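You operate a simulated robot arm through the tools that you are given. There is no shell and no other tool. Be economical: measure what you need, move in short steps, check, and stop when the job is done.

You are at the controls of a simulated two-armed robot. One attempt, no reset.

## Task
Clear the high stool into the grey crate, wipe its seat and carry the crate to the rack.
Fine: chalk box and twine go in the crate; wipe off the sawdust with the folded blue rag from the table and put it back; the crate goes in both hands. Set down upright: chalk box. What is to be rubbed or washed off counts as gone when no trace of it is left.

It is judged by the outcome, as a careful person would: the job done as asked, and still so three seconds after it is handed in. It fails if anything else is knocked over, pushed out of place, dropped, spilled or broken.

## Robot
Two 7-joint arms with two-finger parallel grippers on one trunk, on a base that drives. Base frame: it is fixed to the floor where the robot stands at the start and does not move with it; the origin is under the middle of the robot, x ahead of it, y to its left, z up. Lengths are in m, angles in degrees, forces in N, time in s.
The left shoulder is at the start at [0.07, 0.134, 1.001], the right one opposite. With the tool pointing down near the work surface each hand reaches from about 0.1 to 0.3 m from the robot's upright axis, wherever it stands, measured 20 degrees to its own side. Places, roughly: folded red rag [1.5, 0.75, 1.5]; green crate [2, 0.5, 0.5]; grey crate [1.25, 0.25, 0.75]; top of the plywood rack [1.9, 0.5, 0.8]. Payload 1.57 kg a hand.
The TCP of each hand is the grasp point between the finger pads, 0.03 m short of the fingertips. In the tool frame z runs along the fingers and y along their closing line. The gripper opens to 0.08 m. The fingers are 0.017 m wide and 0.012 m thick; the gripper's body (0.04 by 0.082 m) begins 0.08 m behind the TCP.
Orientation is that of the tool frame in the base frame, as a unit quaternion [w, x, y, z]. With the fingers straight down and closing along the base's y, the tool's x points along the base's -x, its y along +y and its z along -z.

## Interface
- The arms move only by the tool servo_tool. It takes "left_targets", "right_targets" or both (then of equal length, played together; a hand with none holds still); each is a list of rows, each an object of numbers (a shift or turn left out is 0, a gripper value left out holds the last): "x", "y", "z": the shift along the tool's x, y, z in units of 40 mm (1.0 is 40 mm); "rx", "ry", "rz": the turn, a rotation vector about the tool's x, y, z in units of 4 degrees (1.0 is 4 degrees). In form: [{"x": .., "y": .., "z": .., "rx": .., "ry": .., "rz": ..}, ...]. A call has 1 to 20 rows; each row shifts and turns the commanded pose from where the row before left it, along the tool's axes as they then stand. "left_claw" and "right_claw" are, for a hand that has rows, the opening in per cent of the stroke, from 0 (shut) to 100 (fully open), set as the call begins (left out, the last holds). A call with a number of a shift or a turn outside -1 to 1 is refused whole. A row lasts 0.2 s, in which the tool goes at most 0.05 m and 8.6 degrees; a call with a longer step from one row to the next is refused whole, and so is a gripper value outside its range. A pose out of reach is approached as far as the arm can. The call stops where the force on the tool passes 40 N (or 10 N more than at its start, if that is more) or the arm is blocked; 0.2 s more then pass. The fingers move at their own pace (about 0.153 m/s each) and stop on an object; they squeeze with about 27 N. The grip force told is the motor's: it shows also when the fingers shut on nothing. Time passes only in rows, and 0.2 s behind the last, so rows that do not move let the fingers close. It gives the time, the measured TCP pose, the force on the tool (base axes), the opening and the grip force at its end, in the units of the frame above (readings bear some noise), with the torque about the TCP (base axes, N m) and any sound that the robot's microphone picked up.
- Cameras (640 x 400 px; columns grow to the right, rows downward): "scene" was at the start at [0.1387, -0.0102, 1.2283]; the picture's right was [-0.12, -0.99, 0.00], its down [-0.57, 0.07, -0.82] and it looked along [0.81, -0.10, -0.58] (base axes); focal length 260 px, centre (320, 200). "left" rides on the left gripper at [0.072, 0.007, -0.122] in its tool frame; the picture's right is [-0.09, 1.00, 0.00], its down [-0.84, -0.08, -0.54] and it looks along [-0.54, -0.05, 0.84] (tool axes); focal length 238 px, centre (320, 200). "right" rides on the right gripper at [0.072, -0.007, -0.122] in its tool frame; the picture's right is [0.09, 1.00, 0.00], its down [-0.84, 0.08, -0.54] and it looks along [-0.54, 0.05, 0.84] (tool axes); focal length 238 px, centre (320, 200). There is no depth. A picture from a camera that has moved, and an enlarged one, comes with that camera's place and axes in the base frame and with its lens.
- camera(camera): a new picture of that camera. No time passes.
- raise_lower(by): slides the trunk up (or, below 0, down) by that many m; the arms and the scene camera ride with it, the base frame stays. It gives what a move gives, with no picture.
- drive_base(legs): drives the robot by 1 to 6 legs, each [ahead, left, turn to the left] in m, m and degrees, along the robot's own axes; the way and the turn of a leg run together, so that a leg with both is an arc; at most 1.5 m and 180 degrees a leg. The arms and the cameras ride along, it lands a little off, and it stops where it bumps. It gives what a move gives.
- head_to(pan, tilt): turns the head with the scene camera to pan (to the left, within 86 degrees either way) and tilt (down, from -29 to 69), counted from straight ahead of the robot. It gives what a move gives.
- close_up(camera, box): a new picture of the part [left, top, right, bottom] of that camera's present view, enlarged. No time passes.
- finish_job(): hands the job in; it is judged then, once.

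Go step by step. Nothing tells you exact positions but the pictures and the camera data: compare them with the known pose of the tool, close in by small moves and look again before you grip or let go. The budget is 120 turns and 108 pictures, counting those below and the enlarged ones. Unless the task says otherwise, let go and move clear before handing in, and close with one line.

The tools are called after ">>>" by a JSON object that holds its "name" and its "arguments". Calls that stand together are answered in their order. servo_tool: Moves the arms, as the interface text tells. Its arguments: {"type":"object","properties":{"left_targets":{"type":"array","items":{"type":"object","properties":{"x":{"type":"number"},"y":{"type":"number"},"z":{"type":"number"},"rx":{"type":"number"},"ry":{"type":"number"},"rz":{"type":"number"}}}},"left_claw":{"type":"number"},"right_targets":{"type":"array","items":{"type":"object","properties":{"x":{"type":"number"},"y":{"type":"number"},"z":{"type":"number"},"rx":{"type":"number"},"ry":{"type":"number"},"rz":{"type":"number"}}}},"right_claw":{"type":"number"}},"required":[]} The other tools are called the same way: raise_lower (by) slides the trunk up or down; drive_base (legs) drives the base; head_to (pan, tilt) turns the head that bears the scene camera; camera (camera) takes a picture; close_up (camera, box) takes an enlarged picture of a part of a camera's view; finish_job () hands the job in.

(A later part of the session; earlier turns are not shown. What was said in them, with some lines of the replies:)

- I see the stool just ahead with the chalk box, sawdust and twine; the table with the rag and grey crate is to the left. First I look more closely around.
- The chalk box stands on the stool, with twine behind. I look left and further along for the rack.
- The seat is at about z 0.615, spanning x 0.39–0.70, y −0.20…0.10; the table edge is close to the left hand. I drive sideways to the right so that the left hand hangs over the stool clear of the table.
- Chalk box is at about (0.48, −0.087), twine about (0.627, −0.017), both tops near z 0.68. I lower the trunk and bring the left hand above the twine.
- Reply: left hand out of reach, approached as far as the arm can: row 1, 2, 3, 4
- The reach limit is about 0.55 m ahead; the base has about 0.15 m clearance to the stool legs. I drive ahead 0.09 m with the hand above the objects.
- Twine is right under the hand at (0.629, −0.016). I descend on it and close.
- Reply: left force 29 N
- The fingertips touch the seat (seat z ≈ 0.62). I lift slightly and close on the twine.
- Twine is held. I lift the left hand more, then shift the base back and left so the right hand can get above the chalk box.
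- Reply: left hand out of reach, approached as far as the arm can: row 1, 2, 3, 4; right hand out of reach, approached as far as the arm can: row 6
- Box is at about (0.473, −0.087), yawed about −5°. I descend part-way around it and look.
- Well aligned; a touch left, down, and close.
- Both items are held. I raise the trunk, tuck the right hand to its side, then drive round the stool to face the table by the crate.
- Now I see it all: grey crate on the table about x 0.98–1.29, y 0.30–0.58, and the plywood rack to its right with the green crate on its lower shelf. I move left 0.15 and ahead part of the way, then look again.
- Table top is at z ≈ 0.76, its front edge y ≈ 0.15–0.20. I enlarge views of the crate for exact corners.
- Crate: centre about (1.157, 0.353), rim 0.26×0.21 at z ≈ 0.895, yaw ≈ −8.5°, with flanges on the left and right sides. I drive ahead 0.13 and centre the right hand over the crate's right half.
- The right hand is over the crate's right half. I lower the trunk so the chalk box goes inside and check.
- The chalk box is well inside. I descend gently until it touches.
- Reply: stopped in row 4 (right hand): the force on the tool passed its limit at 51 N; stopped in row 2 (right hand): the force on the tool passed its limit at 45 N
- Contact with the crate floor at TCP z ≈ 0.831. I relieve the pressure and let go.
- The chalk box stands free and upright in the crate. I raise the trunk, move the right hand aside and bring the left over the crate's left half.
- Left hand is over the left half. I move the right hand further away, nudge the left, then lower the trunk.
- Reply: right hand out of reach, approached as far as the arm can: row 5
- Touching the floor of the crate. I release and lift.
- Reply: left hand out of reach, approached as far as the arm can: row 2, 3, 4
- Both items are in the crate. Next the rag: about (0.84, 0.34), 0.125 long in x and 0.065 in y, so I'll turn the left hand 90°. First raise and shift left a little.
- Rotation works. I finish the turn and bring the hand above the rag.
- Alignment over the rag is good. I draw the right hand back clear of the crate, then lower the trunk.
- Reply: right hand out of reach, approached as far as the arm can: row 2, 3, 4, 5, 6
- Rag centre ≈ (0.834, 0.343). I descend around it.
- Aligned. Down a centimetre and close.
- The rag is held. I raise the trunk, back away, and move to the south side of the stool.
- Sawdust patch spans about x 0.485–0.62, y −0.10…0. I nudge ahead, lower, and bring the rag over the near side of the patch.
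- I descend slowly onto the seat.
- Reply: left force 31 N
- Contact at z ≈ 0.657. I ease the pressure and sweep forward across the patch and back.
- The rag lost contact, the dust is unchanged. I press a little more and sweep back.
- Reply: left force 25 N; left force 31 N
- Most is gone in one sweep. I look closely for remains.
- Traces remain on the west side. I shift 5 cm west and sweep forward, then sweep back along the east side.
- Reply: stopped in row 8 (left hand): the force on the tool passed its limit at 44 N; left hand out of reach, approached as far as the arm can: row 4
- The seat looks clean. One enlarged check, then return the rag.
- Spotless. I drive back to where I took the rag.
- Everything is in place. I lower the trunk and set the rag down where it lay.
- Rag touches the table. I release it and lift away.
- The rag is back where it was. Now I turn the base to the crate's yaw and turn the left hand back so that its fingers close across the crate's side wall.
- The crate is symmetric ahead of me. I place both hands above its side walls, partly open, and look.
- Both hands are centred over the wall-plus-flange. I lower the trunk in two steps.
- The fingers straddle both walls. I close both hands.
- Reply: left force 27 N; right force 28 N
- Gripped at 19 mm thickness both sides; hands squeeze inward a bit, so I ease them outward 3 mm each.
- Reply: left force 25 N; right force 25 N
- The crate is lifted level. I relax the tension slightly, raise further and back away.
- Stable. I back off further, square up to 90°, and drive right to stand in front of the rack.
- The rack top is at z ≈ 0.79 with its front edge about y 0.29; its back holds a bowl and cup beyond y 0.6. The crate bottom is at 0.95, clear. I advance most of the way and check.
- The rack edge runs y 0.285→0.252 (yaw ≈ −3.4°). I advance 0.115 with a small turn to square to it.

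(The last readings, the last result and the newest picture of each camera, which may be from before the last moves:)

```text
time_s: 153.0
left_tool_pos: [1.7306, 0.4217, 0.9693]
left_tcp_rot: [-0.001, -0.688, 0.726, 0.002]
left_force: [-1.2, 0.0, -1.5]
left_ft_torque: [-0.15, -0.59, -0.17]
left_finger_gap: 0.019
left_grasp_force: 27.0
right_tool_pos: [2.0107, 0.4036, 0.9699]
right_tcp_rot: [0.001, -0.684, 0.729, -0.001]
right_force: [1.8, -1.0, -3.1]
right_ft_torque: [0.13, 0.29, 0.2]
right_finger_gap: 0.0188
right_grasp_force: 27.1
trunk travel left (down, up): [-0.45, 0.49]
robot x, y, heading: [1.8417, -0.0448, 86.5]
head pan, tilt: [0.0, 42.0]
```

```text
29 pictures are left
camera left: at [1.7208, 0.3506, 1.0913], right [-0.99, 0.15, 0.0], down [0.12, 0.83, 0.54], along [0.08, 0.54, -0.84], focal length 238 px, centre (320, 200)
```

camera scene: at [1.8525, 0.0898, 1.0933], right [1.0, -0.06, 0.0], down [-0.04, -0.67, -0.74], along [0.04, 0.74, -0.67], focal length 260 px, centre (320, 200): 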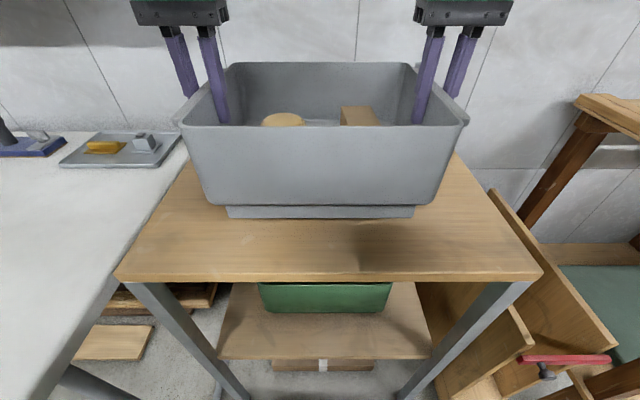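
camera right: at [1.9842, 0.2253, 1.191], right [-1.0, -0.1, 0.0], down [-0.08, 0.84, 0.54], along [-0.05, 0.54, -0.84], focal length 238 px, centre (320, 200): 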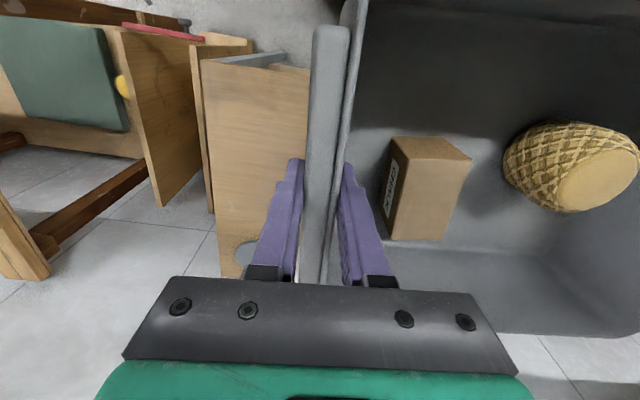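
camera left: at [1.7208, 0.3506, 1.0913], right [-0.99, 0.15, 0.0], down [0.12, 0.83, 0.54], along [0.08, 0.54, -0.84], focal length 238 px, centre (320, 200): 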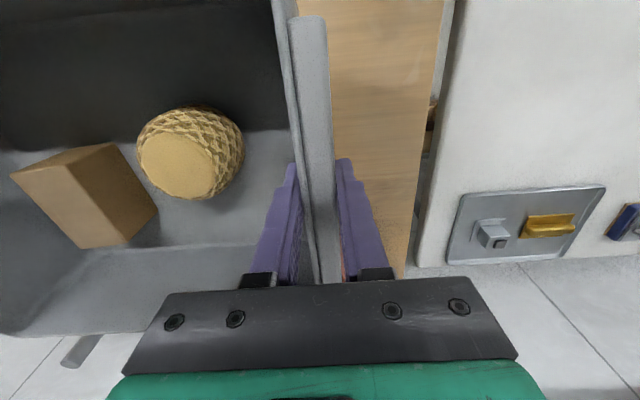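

Clear all around. I lower nearly to contact, then feel the last part with the arms.

>>> {"name": "raise_lower", "arguments": {"by": -0.042}}

>>> {"name": "servo_tool", "arguments": {"left_targets": [{"z": 0.12}, {}], "right_targets": [{"z": 0.12}, {}]}}

>>> {"name": "close_up", "arguments": {"camera": "scene", "box": [120, 120, 540, 300]}}

```text
time_s: 153.9
left_tool_pos: [1.7305, 0.423, 0.9274]
left_tcp_rot: [-0.001, -0.687, 0.726, 0.001]
left_force: [-1.4, -0.4, -0.2]
left_ft_torque: [-0.03, -0.55, -0.16]
left_finger_gap: 0.0192
left_grasp_force: 27.0
right_tool_pos: [2.0121, 0.4023, 0.9278]
right_tcp_rot: [0.0, -0.684, 0.729, 0.0]
right_force: [1.3, -0.4, -2.9]
right_ft_torque: [0.02, 0.3, 0.2]
right_finger_gap: 0.0188
right_grasp_force: 26.8
trunk travel left (down, up): [-0.408, 0.532]
robot x, y, heading: [1.8439, -0.0448, 86.5]
head pan, tilt: [0.0, 42.0]
```

```text
time_s: 154.5
left_tool_pos: [1.7312, 0.422, 0.9215]
left_tcp_rot: [-0.001, -0.688, 0.726, 0.001]
left_force: [-3.6, 0.8, 0.0]
left_ft_torque: [-0.28, -0.72, -0.17]
left_finger_gap: 0.0187
left_grasp_force: 26.7
right_tool_pos: [2.0115, 0.4044, 0.9223]
right_tcp_rot: [0.0, -0.685, 0.729, -0.001]
right_force: [2.5, -0.2, -4.9]
right_ft_torque: [0.22, 0.15, 0.37]
right_finger_gap: 0.0189
right_grasp_force: 27.1
trunk travel left (down, up): [-0.408, 0.532]
robot x, y, heading: [1.8422, -0.0414, 86.6]
head pan, tilt: [0.0, 42.0]
```

```text
1.52 times, centred on (330, 210) of scene
camera zoom: at [1.8526, 0.0898, 1.0513], right [1.0, -0.06, 0.0], down [-0.04, -0.67, -0.74], along [0.04, 0.74, -0.67], focal length 396 px, centre (305, 185)
```

zoom: 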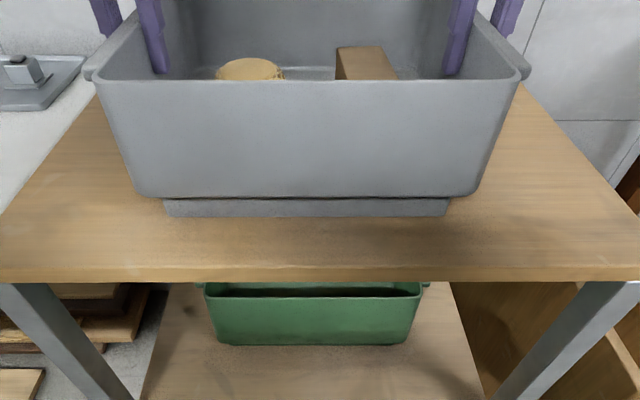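

>>> {"name": "servo_tool", "arguments": {"left_targets": [{"z": 0.1}, {}], "right_targets": [{"z": 0.1}, {}]}}

>>> {"name": "servo_tool", "arguments": {"left_targets": [{"z": 0.1}, {}], "right_targets": [{"z": 0.1}, {}]}}

```text
time_s: 155.1
left_tool_pos: [1.7311, 0.4213, 0.9199]
left_tcp_rot: [0.0, -0.688, 0.726, 0.002]
left_force: [-3.3, 6.6, 14.4]
left_ft_torque: [-0.5, -0.5, -0.24]
left_finger_gap: 0.0193
left_grasp_force: 27.2
right_tool_pos: [2.0117, 0.4033, 0.9196]
right_tcp_rot: [0.001, -0.684, 0.73, 0.0]
right_force: [3.7, 3.5, 2.6]
right_ft_torque: [-0.53, 0.22, 0.17]
right_finger_gap: 0.0187
right_grasp_force: 26.7
trunk travel left (down, up): [-0.408, 0.532]
robot x, y, heading: [1.8445, -0.0438, 86.6]
head pan, tilt: [0.0, 42.0]
```

```text
time_s: 155.7
left_tool_pos: [1.7315, 0.421, 0.9162]
left_tcp_rot: [0.0, -0.688, 0.726, 0.004]
left_force: [-3.0, 7.6, 17.4]
left_ft_torque: [0.06, -0.78, -0.1]
left_finger_gap: 0.0191
left_grasp_force: 26.8
right_tool_pos: [2.0128, 0.4018, 0.9177]
right_tcp_rot: [0.002, -0.683, 0.73, 0.002]
right_force: [6.1, 4.8, 18.7]
right_ft_torque: [0.11, 0.27, 0.27]
right_finger_gap: 0.0191
right_grasp_force: 27.4
trunk travel left (down, up): [-0.408, 0.532]
robot x, y, heading: [1.8413, -0.0443, 86.7]
head pan, tilt: [0.0, 42.0]
```

Both sides rest on the rack. I relax, open both hands and rise straight up.

>>> {"name": "servo_tool", "arguments": {"left_targets": [{"z": -0.07}, {}], "right_targets": [{"z": -0.07}, {}]}}

>>> {"name": "servo_tool", "arguments": {"left_targets": [{}, {}, {}], "right_targets": [{}, {}, {}], "left_claw": 65, "right_claw": 65}}

>>> {"name": "raise_lower", "arguments": {"by": 0.15}}

>>> {"name": "camera", "arguments": {"camera": "scene"}}

```text
time_s: 156.3
left_tool_pos: [1.7315, 0.4227, 0.916]
left_tcp_rot: [-0.003, -0.688, 0.726, 0.002]
left_force: [-4.9, 1.7, -2.8]
left_ft_torque: [0.37, -0.72, 0.01]
left_finger_gap: 0.0187
left_grasp_force: 27.2
right_tool_pos: [2.0115, 0.404, 0.9181]
right_tcp_rot: [-0.001, -0.685, 0.729, -0.002]
right_force: [5.3, -3.2, 2.1]
right_ft_torque: [-0.15, 0.69, 0.29]
right_finger_gap: 0.0187
right_grasp_force: 27.0
trunk travel left (down, up): [-0.408, 0.532]
robot x, y, heading: [1.8432, -0.0468, 86.7]
head pan, tilt: [0.0, 42.0]
```

```text
time_s: 157.1
left_tool_pos: [1.7308, 0.4211, 0.9177]
left_tcp_rot: [0.0, -0.687, 0.726, 0.002]
left_force: [-1.0, 0.2, -0.4]
left_ft_torque: [0.0, 0.0, -0.02]
left_finger_gap: 0.0519
left_grasp_force: 0.1
right_tool_pos: [2.0127, 0.4033, 0.9191]
right_tcp_rot: [0.0, -0.684, 0.729, 0.0]
right_force: [-0.1, 0.1, -0.3]
right_ft_torque: [-0.01, 0.03, 0.0]
right_finger_gap: 0.0518
right_grasp_force: 0.2
trunk travel left (down, up): [-0.408, 0.532]
robot x, y, heading: [1.8443, -0.0451, 86.7]
head pan, tilt: [0.0, 42.0]
```

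```text
time_s: 158.8
left_tool_pos: [1.7318, 0.4227, 1.0689]
left_tcp_rot: [-0.001, -0.688, 0.726, 0.002]
left_force: [-0.2, 0.0, 0.1]
left_ft_torque: [-0.02, 0.02, 0.01]
left_finger_gap: 0.0519
left_grasp_force: 0.0
right_tool_pos: [2.0119, 0.4038, 1.0685]
right_tcp_rot: [0.0, -0.685, 0.729, 0.0]
right_force: [0.6, -0.3, -0.8]
right_ft_torque: [0.04, -0.01, -0.02]
right_finger_gap: 0.0519
right_grasp_force: 0.1
trunk travel left (down, up): [-0.558, 0.382]
robot x, y, heading: [1.8449, -0.0416, 86.6]
head pan, tilt: [0.0, 42.0]
```

```text
27 pictures are left
camera scene: at [1.8525, 0.0896, 1.2013], right [1.0, -0.06, 0.0], down [-0.04, -0.67, -0.74], along [0.04, 0.74, -0.67], focal length 260 px, centre (320, 200)
```

scene: 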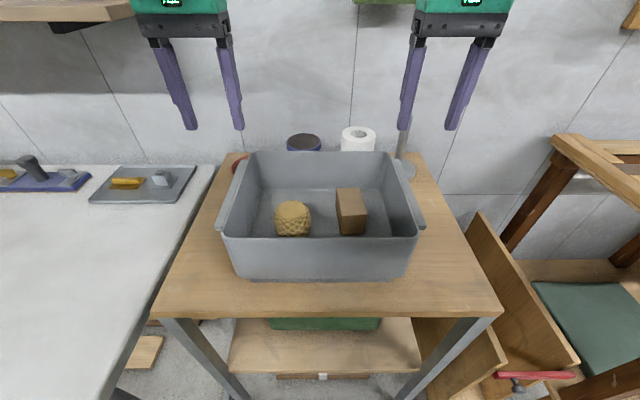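

The crate stands on the rack with both items upright inside. I back away and check the surroundings behind it.

>>> {"name": "camera", "arguments": {"camera": "left"}}

>>> {"name": "drive_base", "arguments": {"legs": [[-0.45, 0, 0]]}}

>>> {"name": "head_to", "arguments": {"pan": 10, "tilt": 30}}

>>> {"name": "camera", "arguments": {"camera": "scene"}}

```text
26 pictures are left
camera left: at [1.721, 0.3501, 1.1893], right [-0.99, 0.15, 0.0], down [0.12, 0.83, 0.54], along [0.08, 0.54, -0.84], focal length 238 px, centre (320, 200)
```

left: 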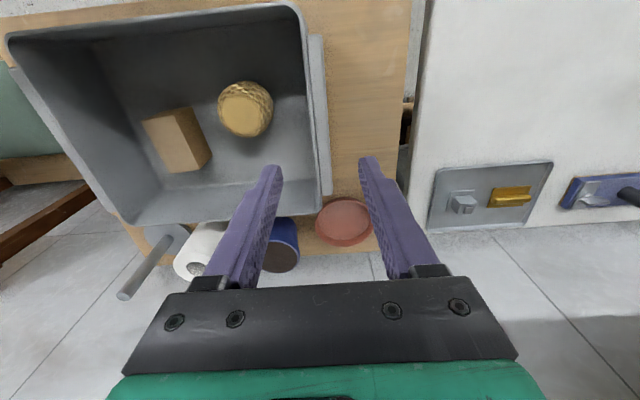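

```text
time_s: 161.6
left_tool_pos: [1.7059, -0.0273, 1.0674]
left_tcp_rot: [-0.001, -0.685, 0.729, 0.002]
left_force: [0.9, -0.2, -0.1]
left_ft_torque: [0.0, 0.0, 0.0]
left_finger_gap: 0.052
left_grasp_force: 0.0
right_tool_pos: [1.9867, -0.0466, 1.0697]
right_tcp_rot: [-0.001, -0.682, 0.731, 0.0]
right_force: [-0.1, 0.2, 0.3]
right_ft_torque: [0.02, 0.02, 0.0]
right_finger_gap: 0.0521
right_grasp_force: 0.0
trunk travel left (down, up): [-0.558, 0.382]
robot x, y, heading: [1.8141, -0.4915, 86.0]
head pan, tilt: [0.0, 42.0]
```

```text
time_s: 162.3
left_tool_pos: [1.7058, -0.0271, 1.0675]
left_tcp_rot: [-0.001, -0.685, 0.729, 0.001]
left_force: [-0.1, 0.5, 0.6]
left_ft_torque: [-0.01, 0.02, 0.02]
left_finger_gap: 0.052
left_grasp_force: 0.1
right_tool_pos: [1.9873, -0.048, 1.0679]
right_tcp_rot: [0.0, -0.682, 0.731, 0.0]
right_force: [-0.6, -0.2, 0.2]
right_ft_torque: [0.0, 0.01, 0.0]
right_finger_gap: 0.0519
right_grasp_force: 0.0
trunk travel left (down, up): [-0.558, 0.382]
robot x, y, heading: [1.812, -0.4943, 86.1]
head pan, tilt: [10.0, 30.0]
```

```text
25 pictures are left
camera scene: at [1.8096, -0.3544, 1.2196], right [0.99, 0.11, 0.0], down [0.05, -0.5, -0.87], along [-0.09, 0.86, -0.5], focal length 260 px, centre (320, 200)
```

scene: 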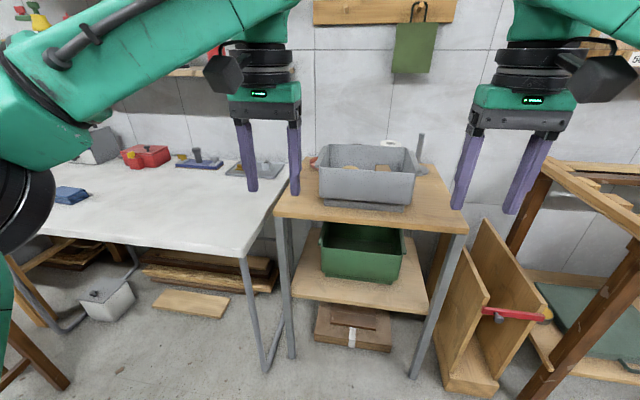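

The crate is on the rack with the chalk box and twine standing inside. The seat is clean, the rag is back on the table, nothing else looks disturbed, and both hands are clear, so I hand it in.

>>> {"name": "finish_job", "arguments": {}}

```text
The job is handed in.
```

The chalk box (upright) and twine are in the grey crate on top of the plywood rack, the stool seat shows no trace of sawdust, and the blue rag is back in its place on the table.
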